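You operate a simulated robot arm through the tools that you are given. There is no shell and no other tool.

You are at the controls of a simulated robot arm. One attempt, no reset.

Task
Switch the colour meter on and zero it with the white block.
Fine: shut the cover to zero and leave it open after; put the block back on its dark pad.

The check looks at the end state, three seconds after you hand in, the way a careful person would. Anything else that was tipped, shoved, dropped, spilled or broken makes it a failure. Lids that push on must go on centred and level and be pressed home; caps that screw on are set level and turned clockwise until they are tight.

Robot
A 6-joint arm with a three-finger gripper, fixed in place. Base frame: the origin is on the floor under the middle of its stand, x ahead of it, y to its left, z up. Units: m, rad, N and s.
It reaches about 1.213 m from its shoulder. Its first joint turns from -2.897 to 2.897 rad. Payload 4.89 kg.
The TCP is the grasp point between the finger pads, 0.03 m short of the fingertips. In the tool frame z runs along the fingers and y along their closing line. The gripper opens to 0.164 m; its body begins 0.125 m behind the TCP.
Orientation is that of the tool frame in the base frame, as [roll, pitch, yaw] about the fixed x, y, z axes, in that order (R = Rz(yaw) Ry(pitch) Rx(roll)). With the fingers straight down and closing along the base's y, the tool's x points along the base's -x, its y along +y and its z along -z.

Tools
- The arm moves only by the tool move_arm. Its argument "plan" is a list of rows, each an object (a shift or turn left out is 0, a gripper value left out holds the last) with "travel": the shift along the tool's x, y, z in mm, a list of three; "dr": the turn, a rotation vector about the tool's x, y, z in rad, a list of three. In form: [{"travel": [dx, dy, dz], "dr": [rx, ry, rz]}, ...]. A call has 1 to 20 rows; each row is the pose to reach, as a shift and turn from the pose commanded when the call began, along the tool's axes at that moment. "claw" is the gripper command, from -1 (fully open) to 1 (shut), values between in proportion, set as the call begins (left out, the last holds). Rows are played at 5 a second. More than 0.05 m and 0.15 rad between two rows, or a gripper value outside its range, and nothing of the call is played. Where a pose cannot be reached the arm comes as near as it can. A force on the tool above 40 N (or 10 N above the force at the start of the call, whichever is more), or a blocked arm, ends the call early, and 0.2 s more pass. Each finger travels about 0.108 m/s and halts on what it meets, pressing with about 31 N; the grip force reading is that of the motor and also rises with nothing between the fingers. The clock runs only during rows and for 0.2 s after the last one: add rows that repeat a pose to give the fingers time. It gives the time, the measured TCP pose, the force on the tool (base axes), the opening and the grip force at its end, in the units of the frame above (readings bear some noise), with the torque about the TCP (base axes, N m) and any sound that the robot's microphone picked up, and new pictures: "views" is both (left out), scene, wrist or none.
- Cameras (640 x 400 px; columns grow to the right, rows downward): "scene" is fixed at [0.2148, -0.6469, 1.3834]; the picture's right is [0.91, -0.42, 0.00], its down [-0.12, -0.25, -0.96] and it looks along [0.40, 0.87, -0.28] (base axes); focal length 330 px, centre (320, 200). "wrist" rides on the gripper at [0.076, -0.002, -0.152] in the tool frame; the picture's right is [0.02, 1.00, 0.00], its down [-0.88, 0.02, -0.47] and it looks along [-0.47, 0.01, 0.88] (tool axes); focal length 247 px, centre (320, 200). There is no depth. A picture from a camera that has moved, and an enlarged one, comes with that camera's place and axes in the base frame and with its lens. The place of the scene camera against the robot may be out by one fixed shift of up to 0.018 m in any direction.
- move_column(by): moves the trunk up (or, below 0, down) by that many m; the arm rides with it, the base frame stays. It gives what a move gives, with no picture.
- enlarge(camera, box): a new picture of the part [left, top, right, bottom] of that camera's present view, enlarged. The clock stands still meanwhile.
- finish_job(): hands the job in; it is judged then, once.

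Nothing tells you positions but the pictures and the camera data. Unless the task says otherwise, let go and move clear before handing in.

The tools are called after "Call:" as a command line: name --argument value ..., lists and objects as JSON in quotes. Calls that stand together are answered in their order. move_arm: Moves the arm, as the interface text tells. Its arguments: {"type":"object","properties":{"plan":{"type":"array","items":{"type":"object","properties":{"travel":{"type":"array","items":{"type":"number"}},"dr":{"type":"array","items":{"type":"number"}}}}},"claw":{"type":"number"},"views":{"type":"string","enum":["both","scene","wrist","none"]}},"required":["plan"]} The other tools are called the same way: move_column (by) moves the trunk up or down; enlarge (camera, box) takes an enlarged picture of a part of a camera's view; finish_job () hands the job in.

At the start:

```text
time_s: 0.0
tool_pos: [0.4567, 0.3737, 1.1391]
tool_rot: [-3.14, -0.001, -3.14]
contact_force: [-0.1, -0.2, 0.9]
wrist_torque: [0.01, 0.0, 0.0]
opening: 0.1641
finger_force: 0.0
trunk travel left (down, up): [-0.175, 0.215]
```

scene: 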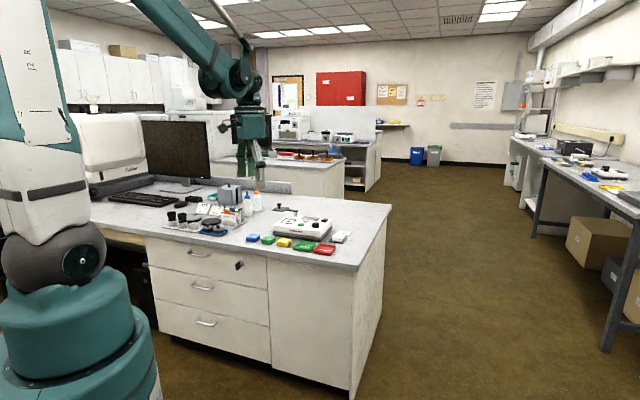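
wrist: 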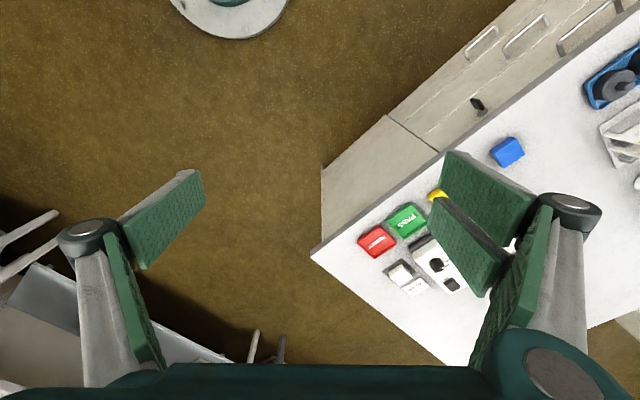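

I see a bench with several items; a white instrument with a row of coloured items lies near the front right corner of the bench. I'll enlarge the views to identify the meter, its cover, buttons and the white block.

Call:
enlarge --camera "scene" --box '[230, 190, 370, 270]'

Call:
enlarge --camera "wrist" --box '[340, 180, 500, 310]'

Call:
enlarge --camera "scene" --box '[150, 170, 290, 250]'

```text
4.57 times, centred on (300, 230) of scene
camera zoom: at [0.2148, -0.6469, 1.3834], right [0.91, -0.42, 0.0], down [-0.12, -0.25, -0.96], along [0.4, 0.87, -0.28], focal length 1507 px, centre (411, 63)
```

zoom: 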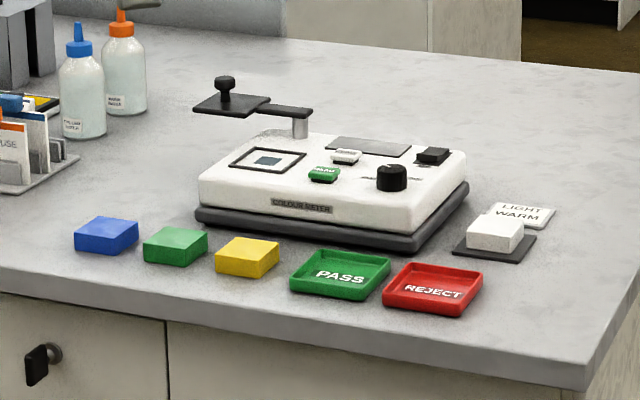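

```text
3.08 times, centred on (420, 245) of wrist
camera zoom: at [0.3819, 0.3729, 1.2922], right [-0.02, 1.0, 0.0], down [0.88, 0.02, 0.47], along [0.47, 0.01, -0.88], focal length 760 px, centre (12, 62)
```

zoom: 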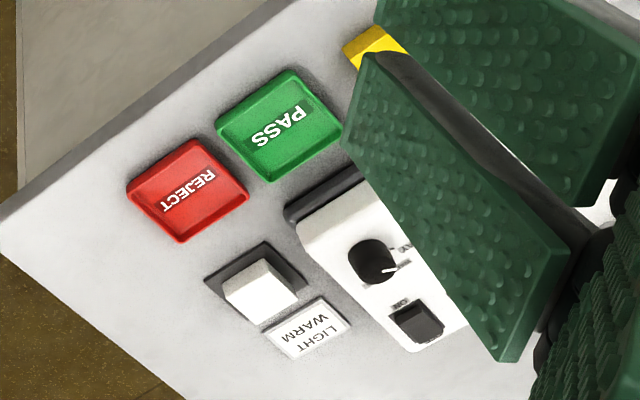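

```text
4.57 times, centred on (220, 210) of scene
camera zoom: at [0.2148, -0.6469, 1.3834], right [0.91, -0.42, 0.0], down [-0.12, -0.25, -0.96], along [0.4, 0.87, -0.28], focal length 1507 px, centre (777, 154)
```

zoom: 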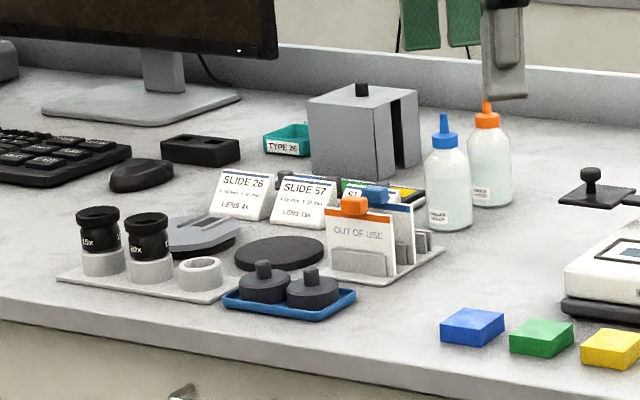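

The meter (white box, swing cover on a post, read/zero buttons, a dial, a rocker) sits near (0.78, 0.79), bench top around z≈0.765; the white block on its dark pad is near (0.885, 0.61). I'll move the hand above the meter, turned to match it, to read its markings.

Call:
move_arm --plan '[{"travel": [-22, 33, 9], "dr": [0, 0, -0.07]}, {"travel": [-44, 66, 18], "dr": [0, 0, -0.14]}, {"travel": [-66, 99, 28], "dr": [0, 0, -0.21]}, {"travel": [-88, 132, 38], "dr": [0, 0, -0.28]}, {"travel": [-110, 165, 48], "dr": [0, 0, -0.35]}, {"travel": [-132, 198, 57], "dr": [0, 0, -0.42]}, {"travel": [-154, 231, 66], "dr": [0, 0, -0.49]}, {"travel": [-176, 264, 76], "dr": [0, 0, -0.56]}, {"travel": [-198, 297, 86], "dr": [0, 0, -0.63]}, {"travel": [-221, 329, 95], "dr": [0, 0, -0.703]}, {"travel": [-221, 329, 95], "dr": [0, 0, -0.703]}]' --views "both"

```text
time_s: 2.4
tool_pos: [0.6777, 0.7042, 1.0426]
tool_rot: [-3.141, -0.001, -2.438]
contact_force: [0.5, 1.0, -0.7]
wrist_torque: [-0.06, 0.07, 0.01]
opening: 0.1641
finger_force: 0.1
trunk travel left (down, up): [-0.175, 0.215]
camera wrist: at [0.6224, 0.6539, 1.1965], right [-0.66, 0.75, 0.0], down [0.66, 0.58, 0.47], along [0.35, 0.31, -0.88], focal length 247 px, centre (320, 200)
```

scene: 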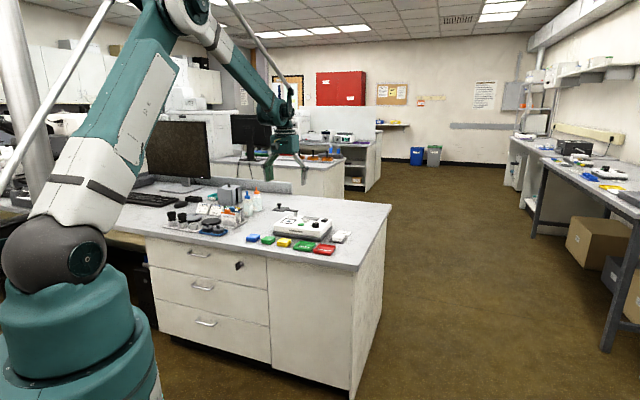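
wrist: 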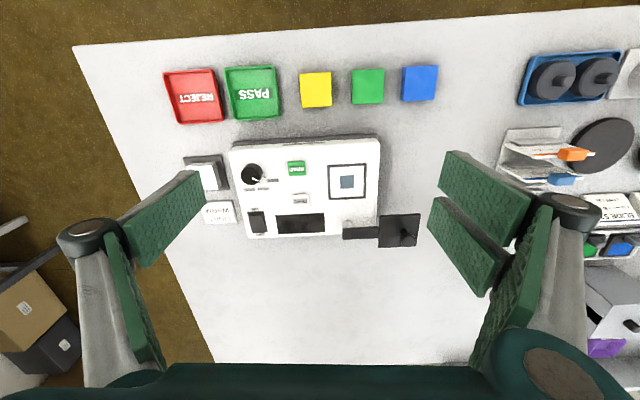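

Call:
enlarge --camera "wrist" --box '[220, 130, 340, 205]'

Call:
enlarge --camera "wrist" --box '[220, 180, 340, 255]'

Call:
enlarge --camera "wrist" --box '[310, 140, 440, 260]'

Call:
enlarge --camera "wrist" --box '[150, 140, 270, 240]'

```text
5.33 times, centred on (280, 168) of wrist
camera zoom: at [0.6224, 0.6539, 1.1965], right [-0.66, 0.75, 0.0], down [0.66, 0.58, 0.47], along [0.35, 0.31, -0.88], focal length 1317 px, centre (533, 373)
```

zoom: 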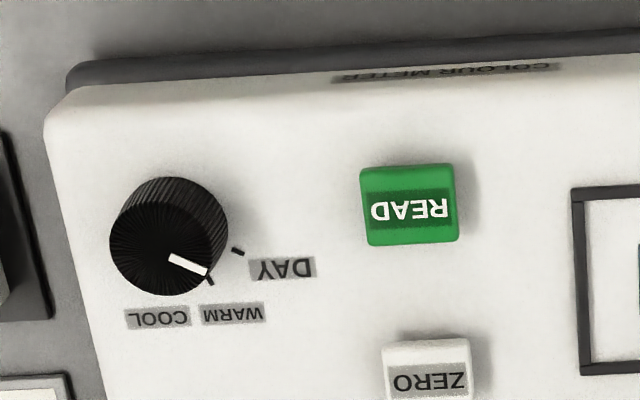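

```text
5.33 times, centred on (280, 218) of wrist
camera zoom: at [0.6224, 0.6539, 1.1965], right [-0.66, 0.75, 0.0], down [0.66, 0.58, 0.47], along [0.35, 0.31, -0.88], focal length 1317 px, centre (533, 107)
```

zoom: 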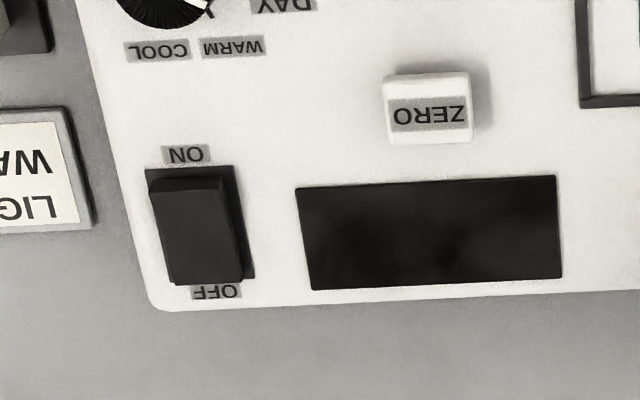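

```text
3.33 times, centred on (375, 200) of wrist
camera zoom: at [0.6224, 0.6539, 1.1965], right [-0.66, 0.75, 0.0], down [0.66, 0.58, 0.47], along [0.35, 0.31, -0.88], focal length 823 px, centre (137, 200)
```

zoom: 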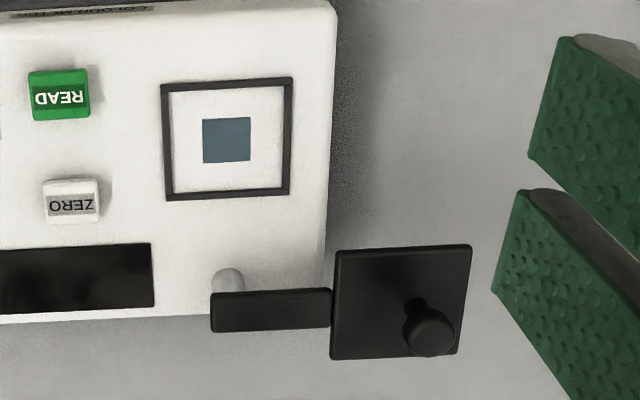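

```text
4.00 times, centred on (210, 190) of wrist
camera zoom: at [0.6224, 0.6539, 1.1965], right [-0.66, 0.75, 0.0], down [0.66, 0.58, 0.47], along [0.35, 0.31, -0.88], focal length 988 px, centre (760, 240)
```

zoom: 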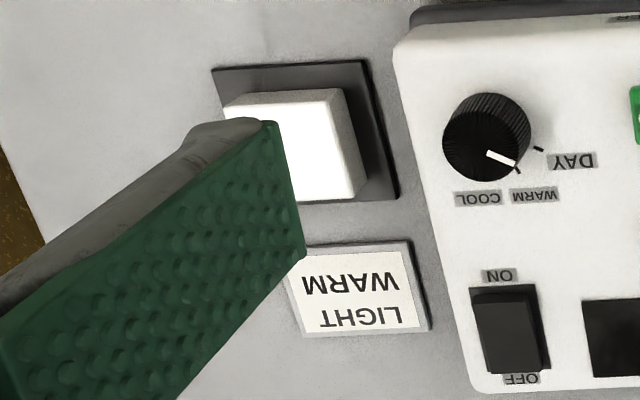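

The meter is off, the dial has COOL / WARM / DAY, and a card beside the white block says "LIGHT WARM", so the dial's setting matters. I'll put the camera directly above the dial to read the pointer without parallax.

Call:
move_arm --plan '[{"travel": [-29, -21, 19]}, {"travel": [-58, -42, 38]}, {"travel": [-87, -64, 57]}, {"travel": [-117, -85, 76]}, {"travel": [-146, -106, 95]}, {"travel": [-146, -106, 95]}]' --views "both"

```text
time_s: 3.8
tool_pos: [0.8588, 0.716, 0.948]
tool_rot: [3.141, 0.001, -2.441]
contact_force: [0.7, 0.5, -0.4]
wrist_torque: [0.0, 0.06, 0.0]
opening: 0.1638
finger_force: 0.0
trunk travel left (down, up): [-0.175, 0.215]
camera wrist: at [0.8035, 0.6661, 1.1012], right [-0.66, 0.75, 0.0], down [0.66, 0.58, 0.47], along [0.35, 0.31, -0.88], focal length 247 px, centre (320, 200)
```

scene: 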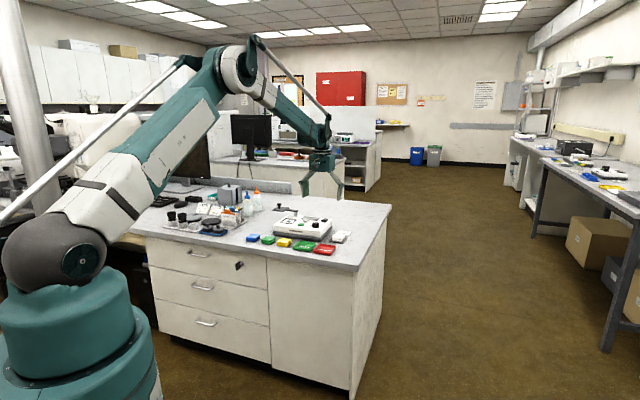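
wrist: 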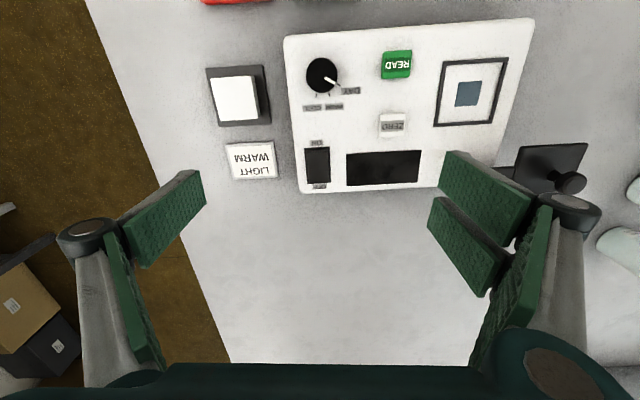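

Call:
enlarge --camera "wrist" --box '[290, 40, 380, 120]'

Call:
enlarge --camera "wrist" --box '[190, 20, 430, 200]'

Call:
enlarge --camera "wrist" --box '[380, 20, 600, 200]'

Call:
enlarge --camera "scene" --box '[265, 195, 355, 260]'

```text
5.00 times, centred on (335, 80) of wrist
camera zoom: at [0.8035, 0.6661, 1.1012], right [-0.66, 0.75, 0.0], down [0.66, 0.58, 0.47], along [0.35, 0.31, -0.88], focal length 1235 px, centre (245, 800)
```

zoom: 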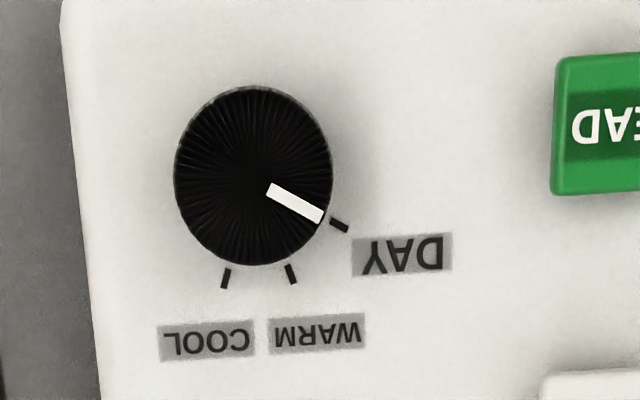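

```text
2.22 times, centred on (310, 110) of wrist
camera zoom: at [0.8035, 0.6661, 1.1012], right [-0.66, 0.75, 0.0], down [0.66, 0.58, 0.47], along [0.35, 0.31, -0.88], focal length 549 px, centre (342, 400)
```

zoom: 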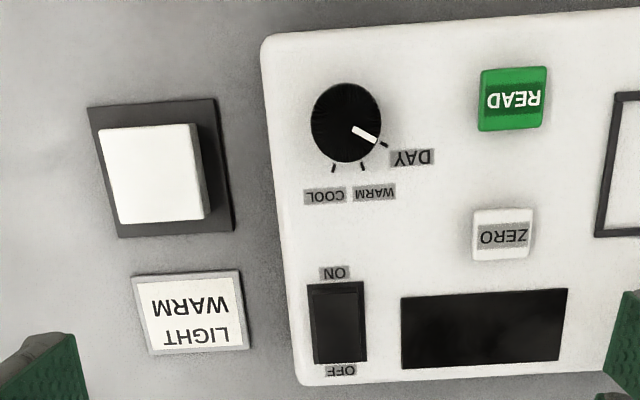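

```text
2.22 times, centred on (490, 110) of wrist
camera zoom: at [0.8035, 0.6661, 1.1012], right [-0.66, 0.75, 0.0], down [0.66, 0.58, 0.47], along [0.35, 0.31, -0.88], focal length 549 px, centre (-58, 400)
```

zoom: 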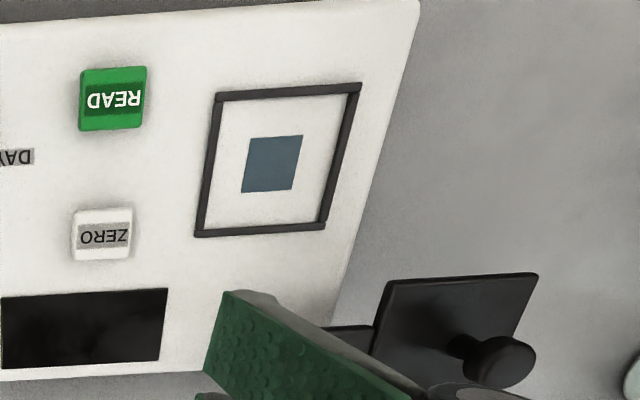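

```text
6.15 times, centred on (310, 228) of scene
camera zoom: at [0.2148, -0.6469, 1.3834], right [0.91, -0.42, 0.0], down [-0.12, -0.25, -0.96], along [0.4, 0.87, -0.28], focal length 2029 px, centre (382, 31)
```

zoom: 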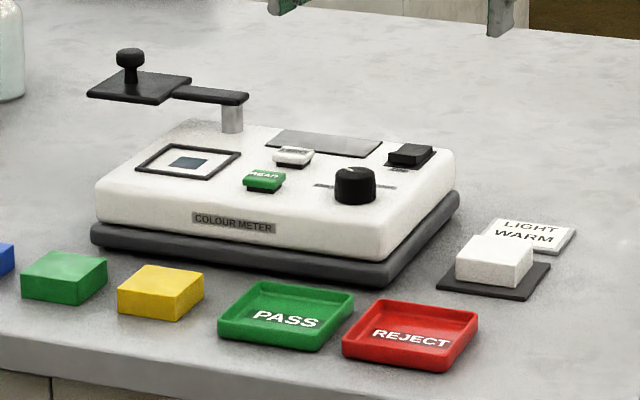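

The dial points to DAY; the request doesn't mention the light, so for now I plan to leave it alone and watch what the display says. The meter's top is at z≈0.818, the window centre near (0.718, 0.799), ZERO near (0.793, 0.760), and the rocker's ON end near (0.871, 0.721). I'll shut the gripper in the air to see what its closed tips look like.

Call:
move_arm --plan '[{"travel": [0, 0, 0]}, {"travel": [0, 0, 0]}, {"travel": [0, 0, 0]}, {"travel": [0, 0, 0]}, {"travel": [0, 0, 0]}]' --claw 1 --views "both"

Call:
enlarge --camera "scene" --box '[270, 100, 370, 250]'

Call:
enlarge --camera "wrist" --box '[220, 100, 420, 300]'

```text
time_s: 5.0
tool_pos: [0.858, 0.7174, 0.9488]
tool_rot: [-3.141, 0.0, -2.439]
contact_force: [-0.4, -0.1, -0.7]
wrist_torque: [-0.01, -0.01, -0.02]
opening: 0.0
finger_force: 30.9
trunk travel left (down, up): [-0.175, 0.215]
camera wrist: at [0.8027, 0.6662, 1.1019], right [-0.66, 0.75, 0.0], down [0.66, 0.58, 0.47], along [0.35, 0.31, -0.88], focal length 247 px, centre (320, 200)
```

scene: 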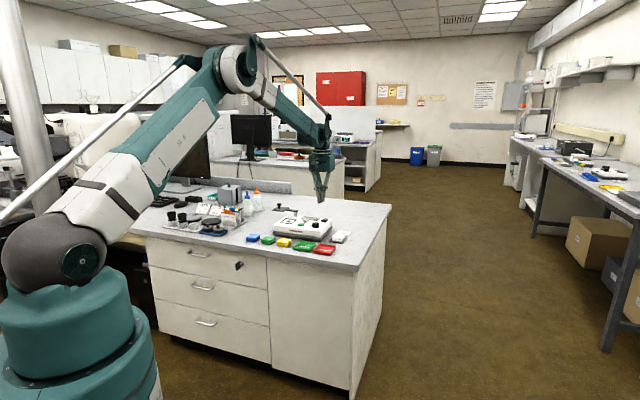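
wrist: 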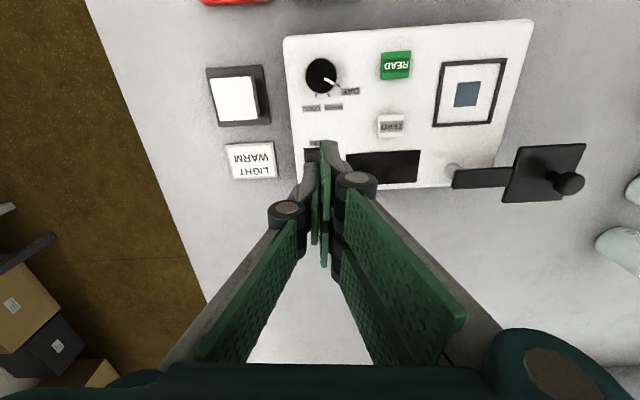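

```text
2.67 times, centred on (320, 175) of scene
camera zoom: at [0.2148, -0.6469, 1.3834], right [0.91, -0.42, 0.0], down [-0.12, -0.25, -0.96], along [0.4, 0.87, -0.28], focal length 879 px, centre (320, 267)
```

zoom: 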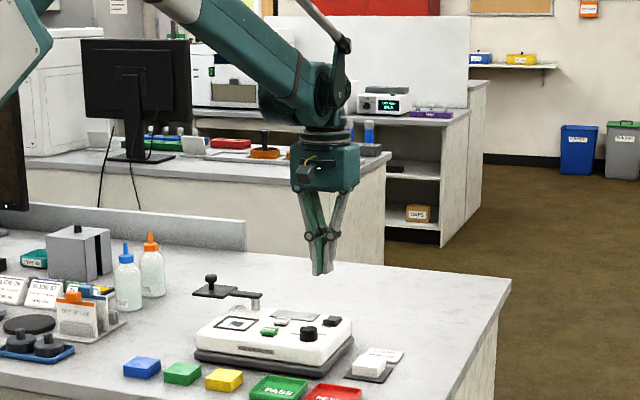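

```text
2.00 times, centred on (320, 200) of wrist
camera zoom: at [0.8027, 0.6662, 1.1019], right [-0.66, 0.75, 0.0], down [0.66, 0.58, 0.47], along [0.35, 0.31, -0.88], focal length 494 px, centre (320, 200)
```

zoom: 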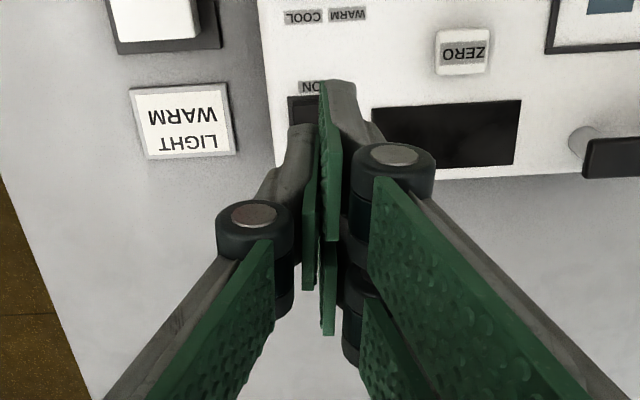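

The closed fingers make a blade about 56 mm (along tool x) by 25 mm, with two fingers on +y and the thumb on −y. The meter is turned ~45° in the base frame, so I'll square up with it and come down just above the rocker's ON end, then check before pressing.

Call:
move_arm --plan '[{"travel": [1, -4, 20], "dr": [0, 0, -0.03]}, {"travel": [3, -8, 40], "dr": [0, 0, -0.06]}, {"travel": [5, -12, 60], "dr": [0, 0, -0.083]}, {"travel": [5, -12, 68], "dr": [0, 0, -0.083]}, {"travel": [5, -12, 68], "dr": [0, 0, -0.083]}]' --views "both"

Call:
enlarge --camera "wrist" --box '[240, 20, 440, 220]'

Call:
enlarge --camera "scene" --box '[280, 170, 360, 250]'

```text
time_s: 6.2
tool_pos: [0.8612, 0.703, 0.8797]
tool_rot: [-3.141, 0.0, -2.356]
contact_force: [-0.8, 0.4, -1.0]
wrist_torque: [0.0, 0.02, -0.03]
opening: 0.0
finger_force: 30.8
trunk travel left (down, up): [-0.175, 0.215]
camera wrist: at [0.8107, 0.6494, 1.0341], right [-0.72, 0.69, 0.0], down [0.61, 0.64, 0.47], along [0.33, 0.34, -0.88], focal length 247 px, centre (320, 200)
```

scene: 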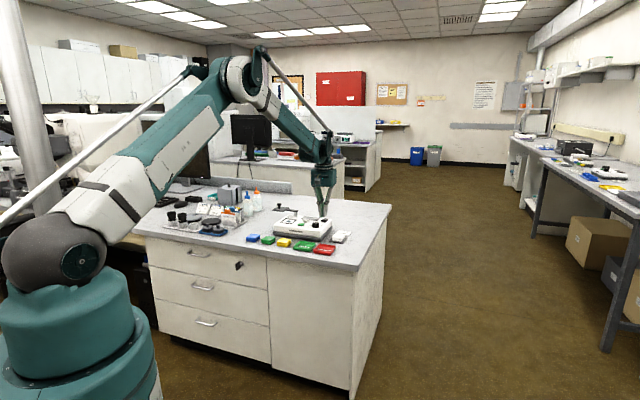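
wrist: 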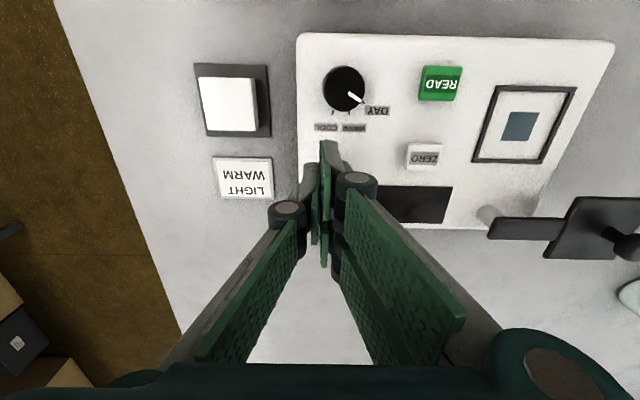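

```text
2.00 times, centred on (340, 120) of wrist
camera zoom: at [0.8107, 0.6494, 1.0341], right [-0.72, 0.69, 0.0], down [0.61, 0.64, 0.47], along [0.33, 0.34, -0.88], focal length 494 px, centre (280, 360)
```

zoom: 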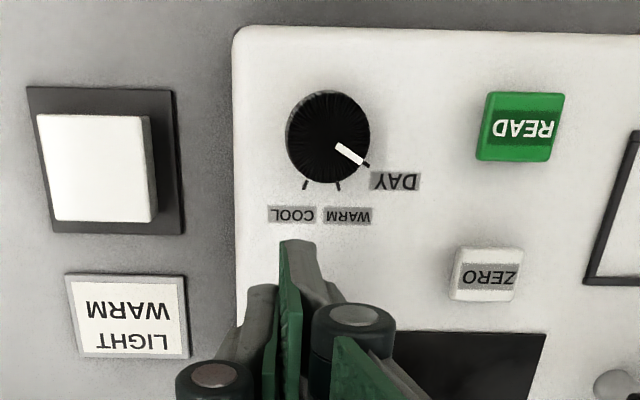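

```text
5.00 times, centred on (320, 210) of scene
camera zoom: at [0.2148, -0.6469, 1.3834], right [0.91, -0.42, 0.0], down [-0.12, -0.25, -0.96], along [0.4, 0.87, -0.28], focal length 1648 px, centre (320, 150)
```

zoom: 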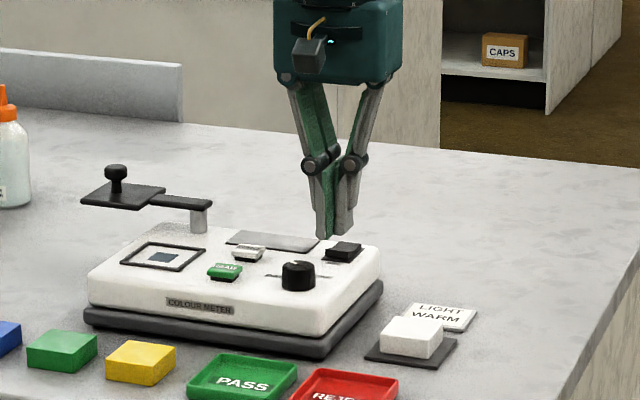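

The hand is square with the meter and the back finger is just over the rocker's ON half. I'll lower slowly and watch the force and sound.

Call:
move_arm --plan '[{"travel": [0, 0, 4]}, {"travel": [0, 0, 8]}, {"travel": [0, 0, 12]}, {"travel": [0, 0, 15]}, {"travel": [0, 0, 18]}]' --views "scene"

Call:
enlarge --camera "scene" --box '[295, 180, 345, 230]'

```text
time_s: 7.4
tool_pos: [0.862, 0.7048, 0.8635]
tool_rot: [-3.139, 0.001, -2.357]
contact_force: [0.1, -0.5, 0.4]
wrist_torque: [0.01, -0.03, 0.0]
opening: 0.0
finger_force: 31.2
trunk travel left (down, up): [-0.175, 0.215]
```

scene: 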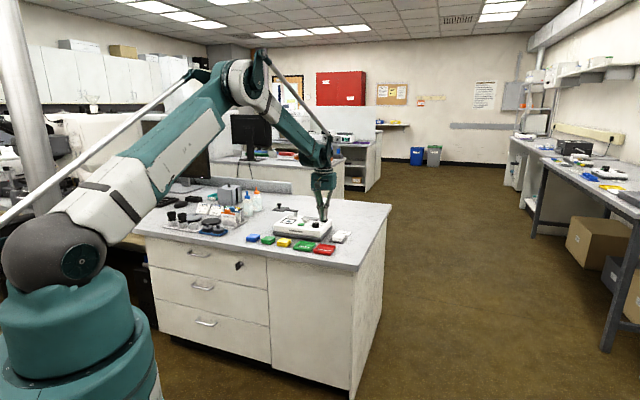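

```text
8.00 times, centred on (320, 205) of scene
camera zoom: at [0.2148, -0.6469, 1.3834], right [0.91, -0.42, 0.0], down [-0.12, -0.25, -0.96], along [0.4, 0.87, -0.28], focal length 2637 px, centre (320, 160)
```

zoom: 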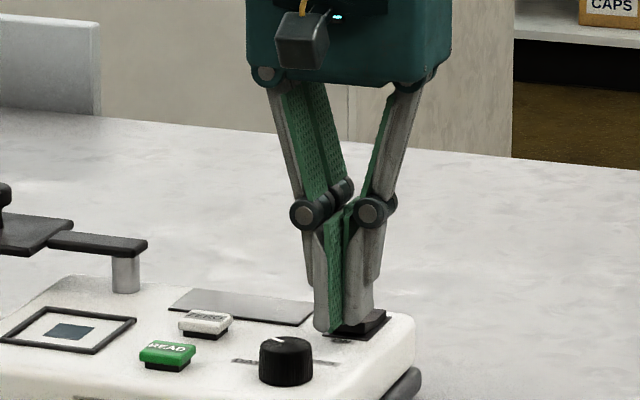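

Tips are at z≈0.833, still no contact. Continuing down in small steps.

Call:
move_arm --plan '[{"travel": [0, 0, 2]}, {"travel": [0, 0, 4]}, {"travel": [0, 0, 6]}, {"travel": [0, 0, 8]}, {"travel": [0, 0, 10]}]' --views "both"

Call:
enlarge --camera "scene" --box '[295, 180, 345, 230]'

```text
time_s: 8.6
tool_pos: [0.8616, 0.704, 0.8526]
tool_rot: [3.141, -0.001, -2.357]
contact_force: [-0.2, 0.0, 1.3]
wrist_torque: [0.0, 0.03, 0.0]
opening: 0.0001
finger_force: 31.5
trunk travel left (down, up): [-0.175, 0.215]
camera wrist: at [0.8108, 0.6491, 1.0062], right [-0.72, 0.69, 0.0], down [0.61, 0.64, 0.47], along [0.33, 0.34, -0.88], focal length 247 px, centre (320, 200)
```

scene: 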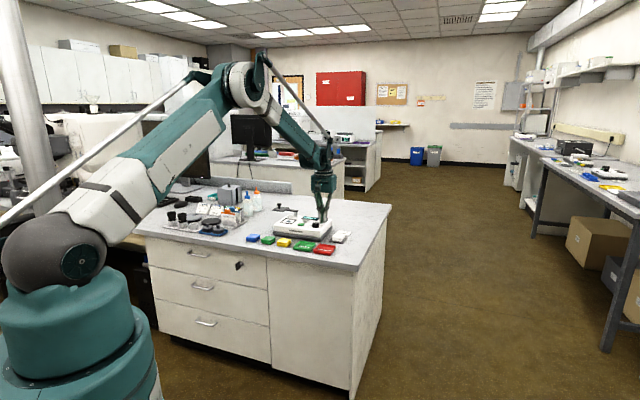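
wrist: 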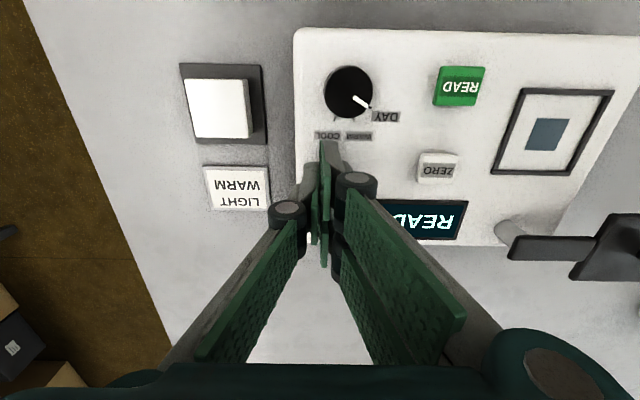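

```text
8.00 times, centred on (320, 205) of scene
camera zoom: at [0.2148, -0.6469, 1.3834], right [0.91, -0.42, 0.0], down [-0.12, -0.25, -0.96], along [0.4, 0.87, -0.28], focal length 2637 px, centre (320, 160)
```

zoom: 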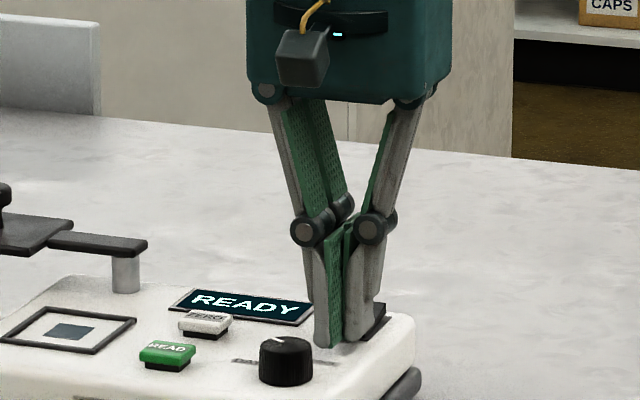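

The rocker is on: the display now shows "READY". I'll rise clear and then move above the white block with the gripper open to look at it.

Call:
move_arm --plan '[{"travel": [0, 0, -20]}, {"travel": [0, 0, -50]}, {"travel": [0, 0, -80]}, {"travel": [20, -35, -90]}, {"travel": [44, -70, -90]}, {"travel": [44, -89, -90]}, {"travel": [44, -89, -90]}]' --views "none"

Call:
move_arm --plan '[{"travel": [0, 0, 0]}, {"travel": [0, 0, 0]}, {"travel": [0, 0, 0]}, {"travel": [0, 0, 0]}]' --claw -0.4 --views "both"

Call:
enlarge --camera "wrist" --box '[240, 60, 420, 220]'

Call:
enlarge --camera "scene" --box '[310, 180, 370, 260]'

```text
time_s: 10.2
tool_pos: [0.8945, 0.6088, 0.9441]
tool_rot: [3.141, 0.0, -2.356]
contact_force: [-0.6, -0.4, 0.9]
wrist_torque: [0.06, -0.02, 0.0]
opening: 0.0
finger_force: 31.4
trunk travel left (down, up): [-0.175, 0.215]
```

```text
time_s: 11.2
tool_pos: [0.8943, 0.6106, 0.9421]
tool_rot: [-3.141, -0.001, -2.356]
contact_force: [-0.1, -0.2, -0.4]
wrist_torque: [0.01, 0.01, 0.03]
opening: 0.1145
finger_force: 0.0
trunk travel left (down, up): [-0.175, 0.215]
camera wrist: at [0.8428, 0.5554, 1.0956], right [-0.72, 0.69, 0.0], down [0.61, 0.64, 0.47], along [0.33, 0.34, -0.88], focal length 247 px, centre (320, 200)
```

scene: 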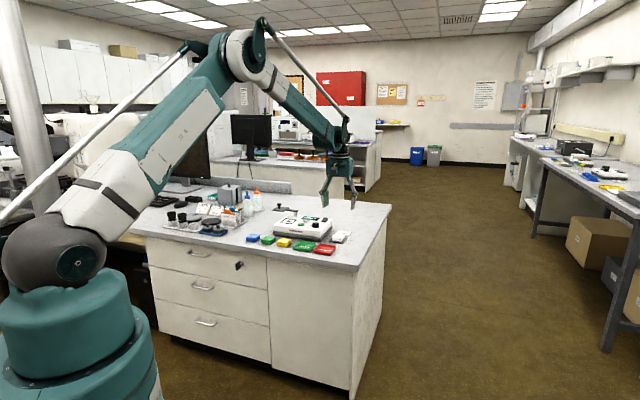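
wrist: 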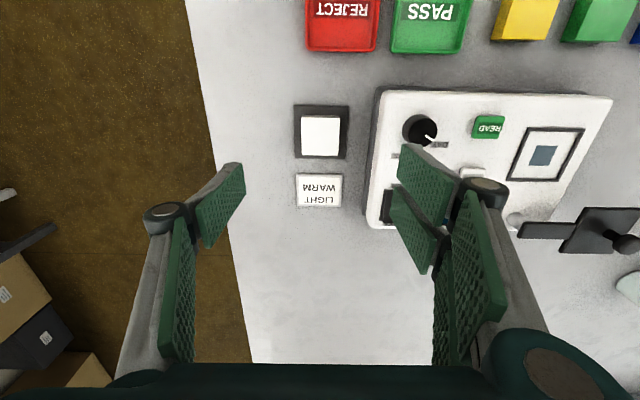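

```text
2.50 times, centred on (330, 140) of wrist
camera zoom: at [0.8428, 0.5554, 1.0956], right [-0.72, 0.69, 0.0], down [0.61, 0.64, 0.47], along [0.33, 0.34, -0.88], focal length 617 px, centre (295, 350)
```

zoom: 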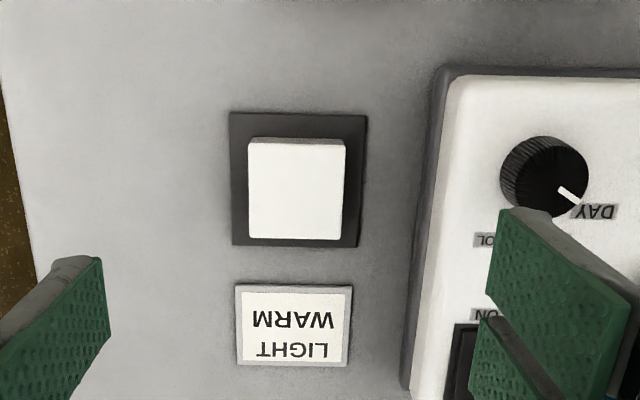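

```text
5.00 times, centred on (340, 220) of scene
camera zoom: at [0.2148, -0.6469, 1.3834], right [0.91, -0.42, 0.0], down [-0.12, -0.25, -0.96], along [0.4, 0.87, -0.28], focal length 1648 px, centre (220, 100)
```

zoom: 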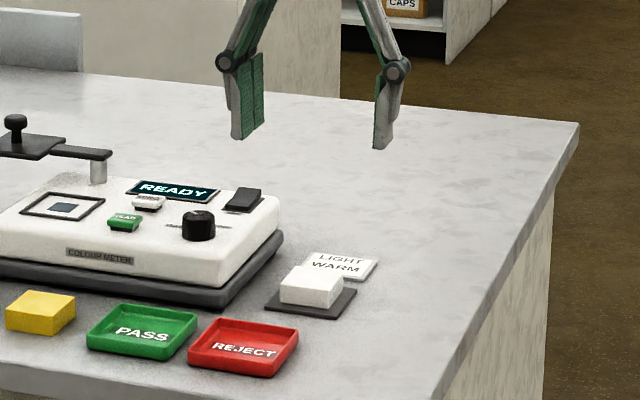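

The display reads READY. The block (≈48 mm square, ≈19 mm tall) is centred under the TCP on its 70 mm pad and square with the fingers. I'll narrow the opening to ~66 mm and descend partway, then check.

Call:
move_arm --plan '[{"travel": [0, 0, 0]}, {"travel": [0, 0, 0]}, {"travel": [0, 0, 35]}, {"travel": [0, 0, 70]}, {"travel": [0, 0, 100]}, {"travel": [0, 0, 118]}, {"travel": [0, 0, 118]}]' --claw 0.195 --views "both"

Call:
enlarge --camera "wrist" --box '[200, 80, 440, 280]'

Call:
enlarge --camera "scene" --box '[310, 180, 370, 260]'

```text
time_s: 12.8
tool_pos: [0.8944, 0.6119, 0.8254]
tool_rot: [-3.141, 0.0, -2.356]
contact_force: [-0.4, 0.7, -0.9]
wrist_torque: [0.01, 0.01, 0.0]
opening: 0.0658
finger_force: 0.1
trunk travel left (down, up): [-0.175, 0.215]
camera wrist: at [0.8427, 0.5557, 0.9778], right [-0.72, 0.69, 0.0], down [0.61, 0.64, 0.47], along [0.33, 0.34, -0.88], focal length 247 px, centre (320, 200)
```

scene: 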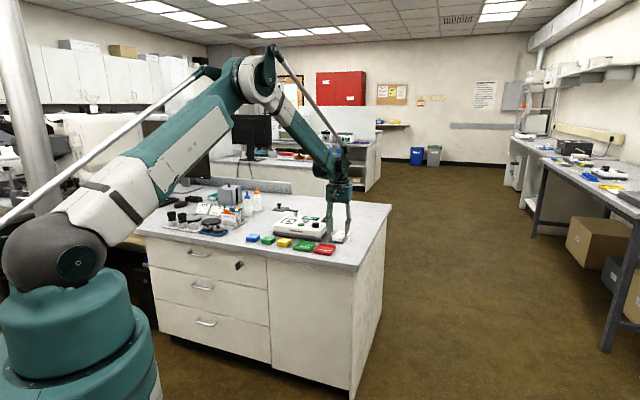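
wrist: 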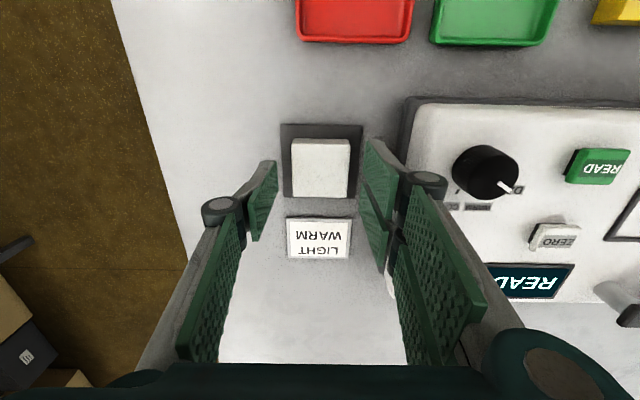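

```text
2.00 times, centred on (320, 180) of wrist
camera zoom: at [0.8427, 0.5557, 0.9778], right [-0.72, 0.69, 0.0], down [0.61, 0.64, 0.47], along [0.33, 0.34, -0.88], focal length 494 px, centre (320, 240)
```

zoom: 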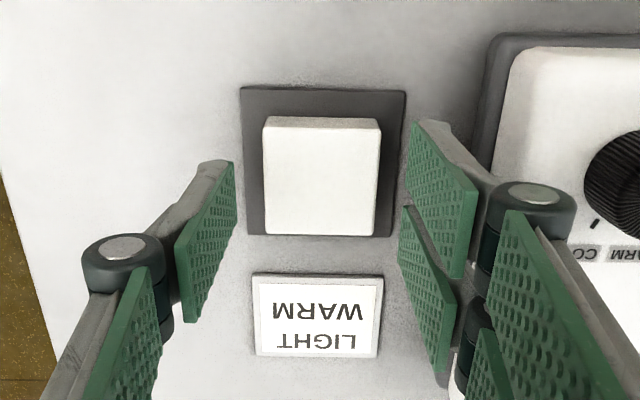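

```text
5.00 times, centred on (340, 220) of scene
camera zoom: at [0.2148, -0.6469, 1.3834], right [0.91, -0.42, 0.0], down [-0.12, -0.25, -0.96], along [0.4, 0.87, -0.28], focal length 1648 px, centre (220, 100)
```

zoom: 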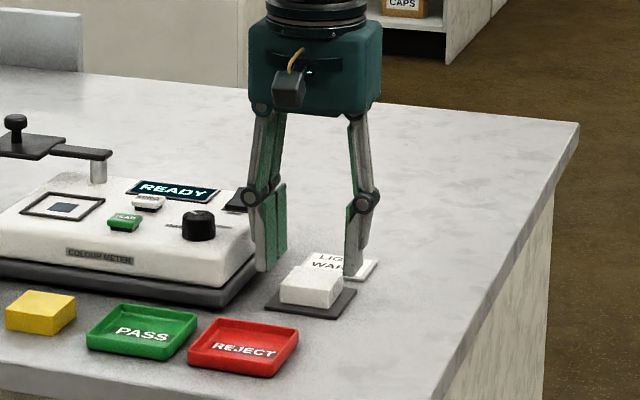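

Fingers straddle the block cleanly, with the card, pad and meter clear. Going down the last 30 mm to grip height.

Call:
move_arm --plan '[{"travel": [0, 0, 10]}, {"travel": [0, 0, 18]}, {"travel": [0, 0, 25]}, {"travel": [0, 0, 29]}, {"travel": [0, 0, 29]}]' --views "both"

Call:
enlarge --camera "scene" --box '[310, 190, 370, 250]'

Call:
enlarge --camera "wrist" --box '[200, 80, 440, 280]'

```text
time_s: 14.0
tool_pos: [0.8944, 0.6101, 0.7964]
tool_rot: [-3.141, 0.0, -2.356]
contact_force: [0.5, -0.3, 0.4]
wrist_torque: [-0.02, 0.03, -0.01]
opening: 0.066
finger_force: 0.0
trunk travel left (down, up): [-0.175, 0.215]
camera wrist: at [0.8424, 0.5554, 0.9495], right [-0.72, 0.69, 0.0], down [0.61, 0.64, 0.47], along [0.33, 0.34, -0.88], focal length 247 px, centre (320, 200)
```

scene: 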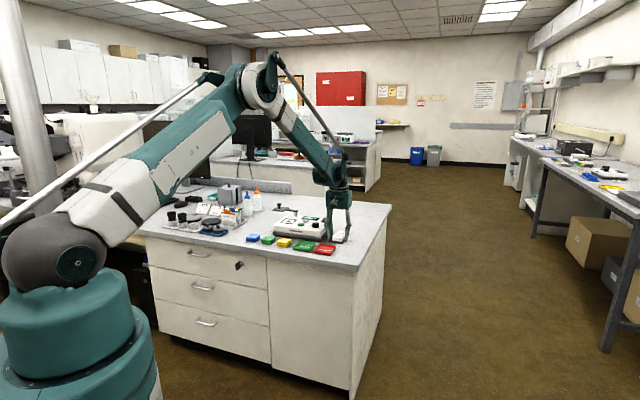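
wrist: 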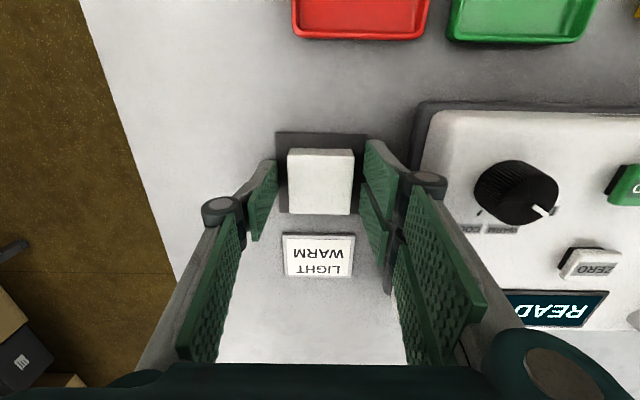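

```text
6.67 times, centred on (340, 220) of scene
camera zoom: at [0.2148, -0.6469, 1.3834], right [0.91, -0.42, 0.0], down [-0.12, -0.25, -0.96], along [0.4, 0.87, -0.28], focal length 2198 px, centre (187, 67)
```

zoom: 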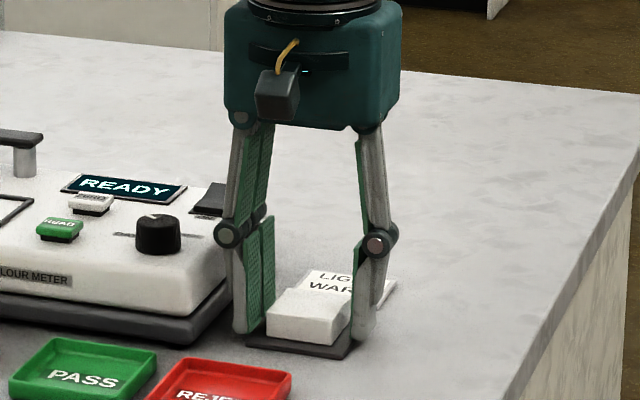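

```text
2.00 times, centred on (320, 180) of wrist
camera zoom: at [0.8424, 0.5554, 0.9495], right [-0.72, 0.69, 0.0], down [0.61, 0.64, 0.47], along [0.33, 0.34, -0.88], focal length 494 px, centre (320, 240)
```

zoom: 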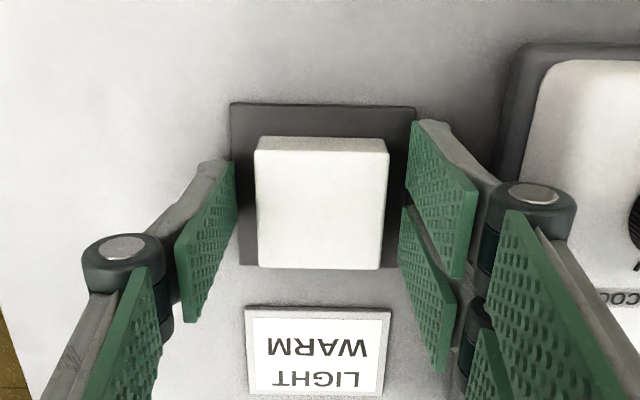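

Tips are ~5 mm above the pad around the block. Closing on it now.

Call:
move_arm --plan '[{"travel": [0, 0, 0]}, {"travel": [0, 0, 0]}, {"travel": [0, 0, 0]}, {"travel": [0, 0, 0]}]' --claw 0.7 --views "wrist"

Call:
enlarge --camera "wrist" --box '[200, 80, 440, 280]'

```text
time_s: 15.0
tool_pos: [0.8944, 0.6104, 0.7965]
tool_rot: [-3.142, 0.0, -2.355]
contact_force: [-0.4, 1.2, 0.0]
wrist_torque: [-0.01, 0.02, -0.04]
opening: 0.0472
finger_force: 30.8
trunk travel left (down, up): [-0.175, 0.215]
camera wrist: at [0.8424, 0.5554, 0.9496], right [-0.72, 0.69, 0.0], down [0.61, 0.64, 0.47], along [0.33, 0.34, -0.88], focal length 247 px, centre (320, 200)
```

wrist: 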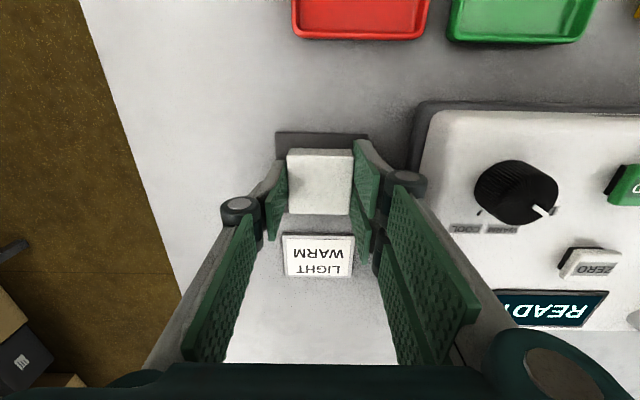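

```text
2.00 times, centred on (320, 180) of wrist
camera zoom: at [0.8424, 0.5554, 0.9496], right [-0.72, 0.69, 0.0], down [0.61, 0.64, 0.47], along [0.33, 0.34, -0.88], focal length 494 px, centre (320, 240)
```

zoom: 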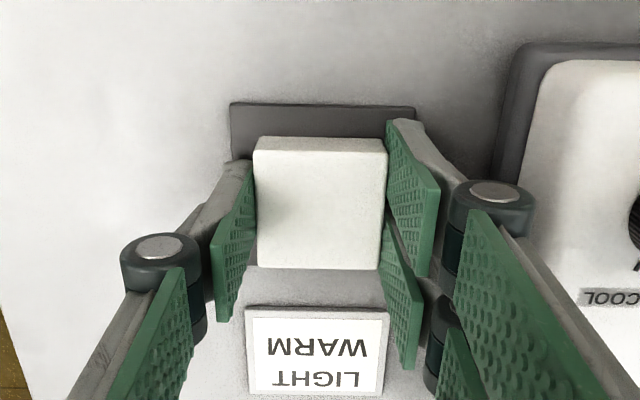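

The block is held (opening 47 mm). Lifting to travel height and carrying it over the sample window, stopping well above for alignment.

Call:
move_arm --plan '[{"travel": [0, 0, -15]}, {"travel": [0, 0, -50]}, {"travel": [0, 0, -90]}, {"travel": [0, 0, -120]}, {"travel": [-1, 35, -124]}, {"travel": [-3, 75, -124]}, {"travel": [-4, 115, -124]}, {"travel": [-6, 155, -124]}, {"travel": [-7, 195, -124]}, {"travel": [-9, 235, -124]}, {"travel": [-9, 257, -124]}, {"travel": [-9, 257, -124]}]' --views "both"

Call:
enlarge --camera "wrist" --box '[200, 50, 440, 250]'

Call:
enlarge --camera "scene" --box '[260, 180, 350, 250]'

```text
time_s: 17.6
tool_pos: [0.7175, 0.7986, 0.9195]
tool_rot: [-3.141, 0.001, -2.356]
contact_force: [-1.0, 0.7, -0.6]
wrist_torque: [-0.04, -0.07, -0.01]
opening: 0.0472
finger_force: 31.7
trunk travel left (down, up): [-0.175, 0.215]
camera wrist: at [0.6658, 0.7438, 1.0732], right [-0.72, 0.69, 0.0], down [0.61, 0.64, 0.47], along [0.33, 0.34, -0.88], focal length 247 px, centre (320, 200)
```

scene: 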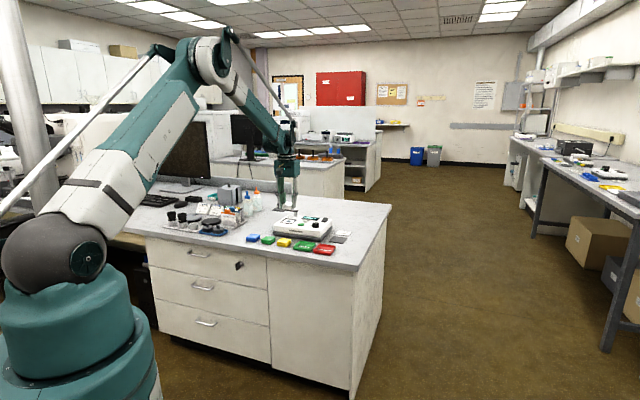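
wrist: 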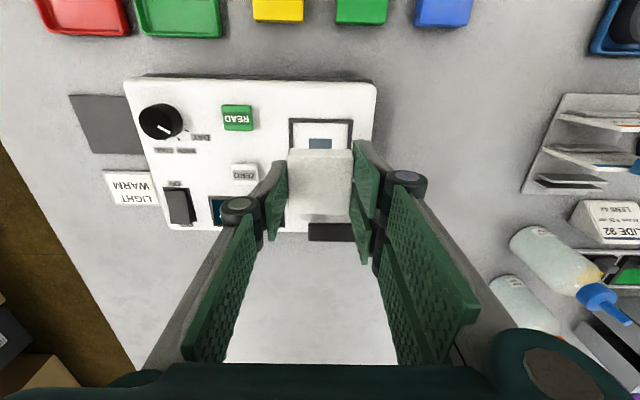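

```text
2.00 times, centred on (320, 150) of wrist
camera zoom: at [0.6658, 0.7438, 1.0732], right [-0.72, 0.69, 0.0], down [0.61, 0.64, 0.47], along [0.33, 0.34, -0.88], focal length 494 px, centre (320, 300)
```

zoom: 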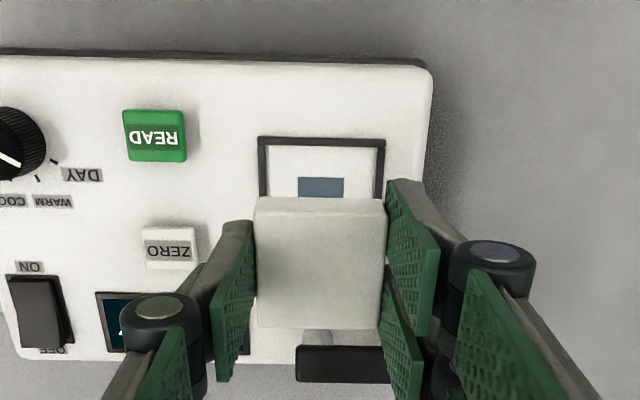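

```text
5.71 times, centred on (305, 215) of scene
camera zoom: at [0.2148, -0.6469, 1.3834], right [0.91, -0.42, 0.0], down [-0.12, -0.25, -0.96], along [0.4, 0.87, -0.28], focal length 1884 px, centre (406, 114)
```

zoom: 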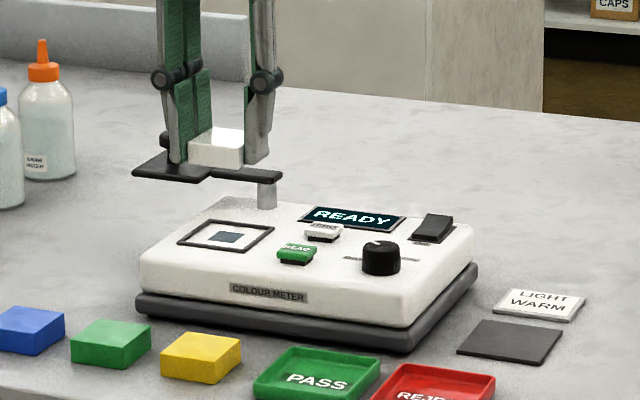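

The block is centred over the window frame to about 1 mm. Lowering to just above the surface.

Call:
move_arm --plan '[{"travel": [0, 0, 20]}, {"travel": [0, 0, 38]}, {"travel": [0, 0, 50]}, {"travel": [0, 0, 57]}, {"travel": [0, 0, 57]}]' --views "both"

Call:
enlarge --camera "wrist" --box '[200, 50, 440, 250]'

Call:
enlarge --camera "scene" --box '[265, 180, 325, 240]'

```text
time_s: 18.8
tool_pos: [0.7182, 0.7975, 0.8633]
tool_rot: [3.141, 0.0, -2.355]
contact_force: [-0.2, -0.3, -0.5]
wrist_torque: [-0.01, 0.01, 0.01]
opening: 0.0474
finger_force: 30.8
trunk travel left (down, up): [-0.175, 0.215]
camera wrist: at [0.6671, 0.7435, 1.0162], right [-0.72, 0.69, 0.0], down [0.61, 0.64, 0.47], along [0.33, 0.34, -0.88], focal length 247 px, centre (320, 200)
```

scene: 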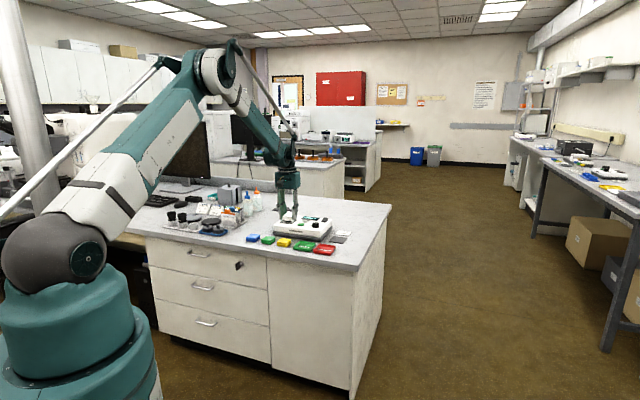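
wrist: 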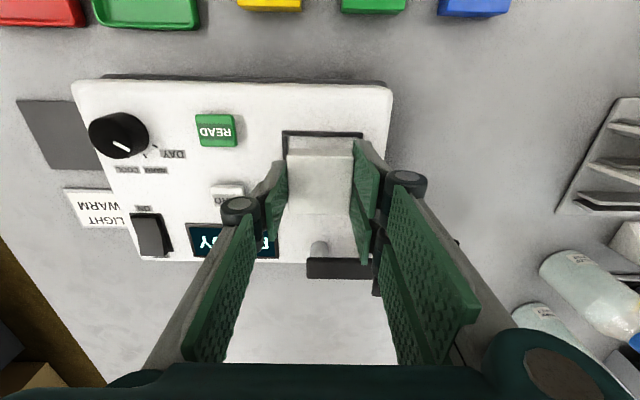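

```text
2.00 times, centred on (320, 150) of wrist
camera zoom: at [0.6671, 0.7435, 1.0162], right [-0.72, 0.69, 0.0], down [0.61, 0.64, 0.47], along [0.33, 0.34, -0.88], focal length 494 px, centre (320, 300)
```

zoom: 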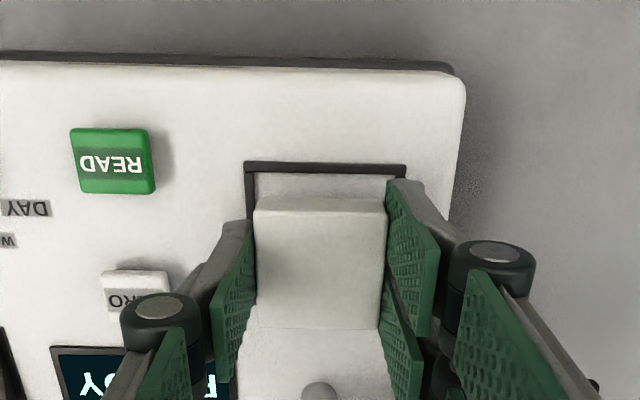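

```text
6.67 times, centred on (295, 210) of scene
camera zoom: at [0.2148, -0.6469, 1.3834], right [0.91, -0.42, 0.0], down [-0.12, -0.25, -0.96], along [0.4, 0.87, -0.28], focal length 2198 px, centre (487, 133)
```

zoom: 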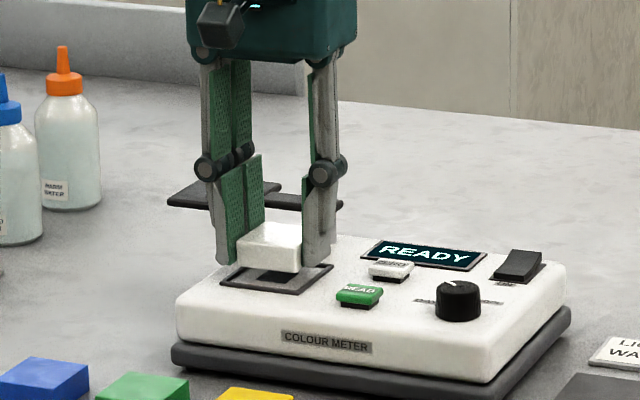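

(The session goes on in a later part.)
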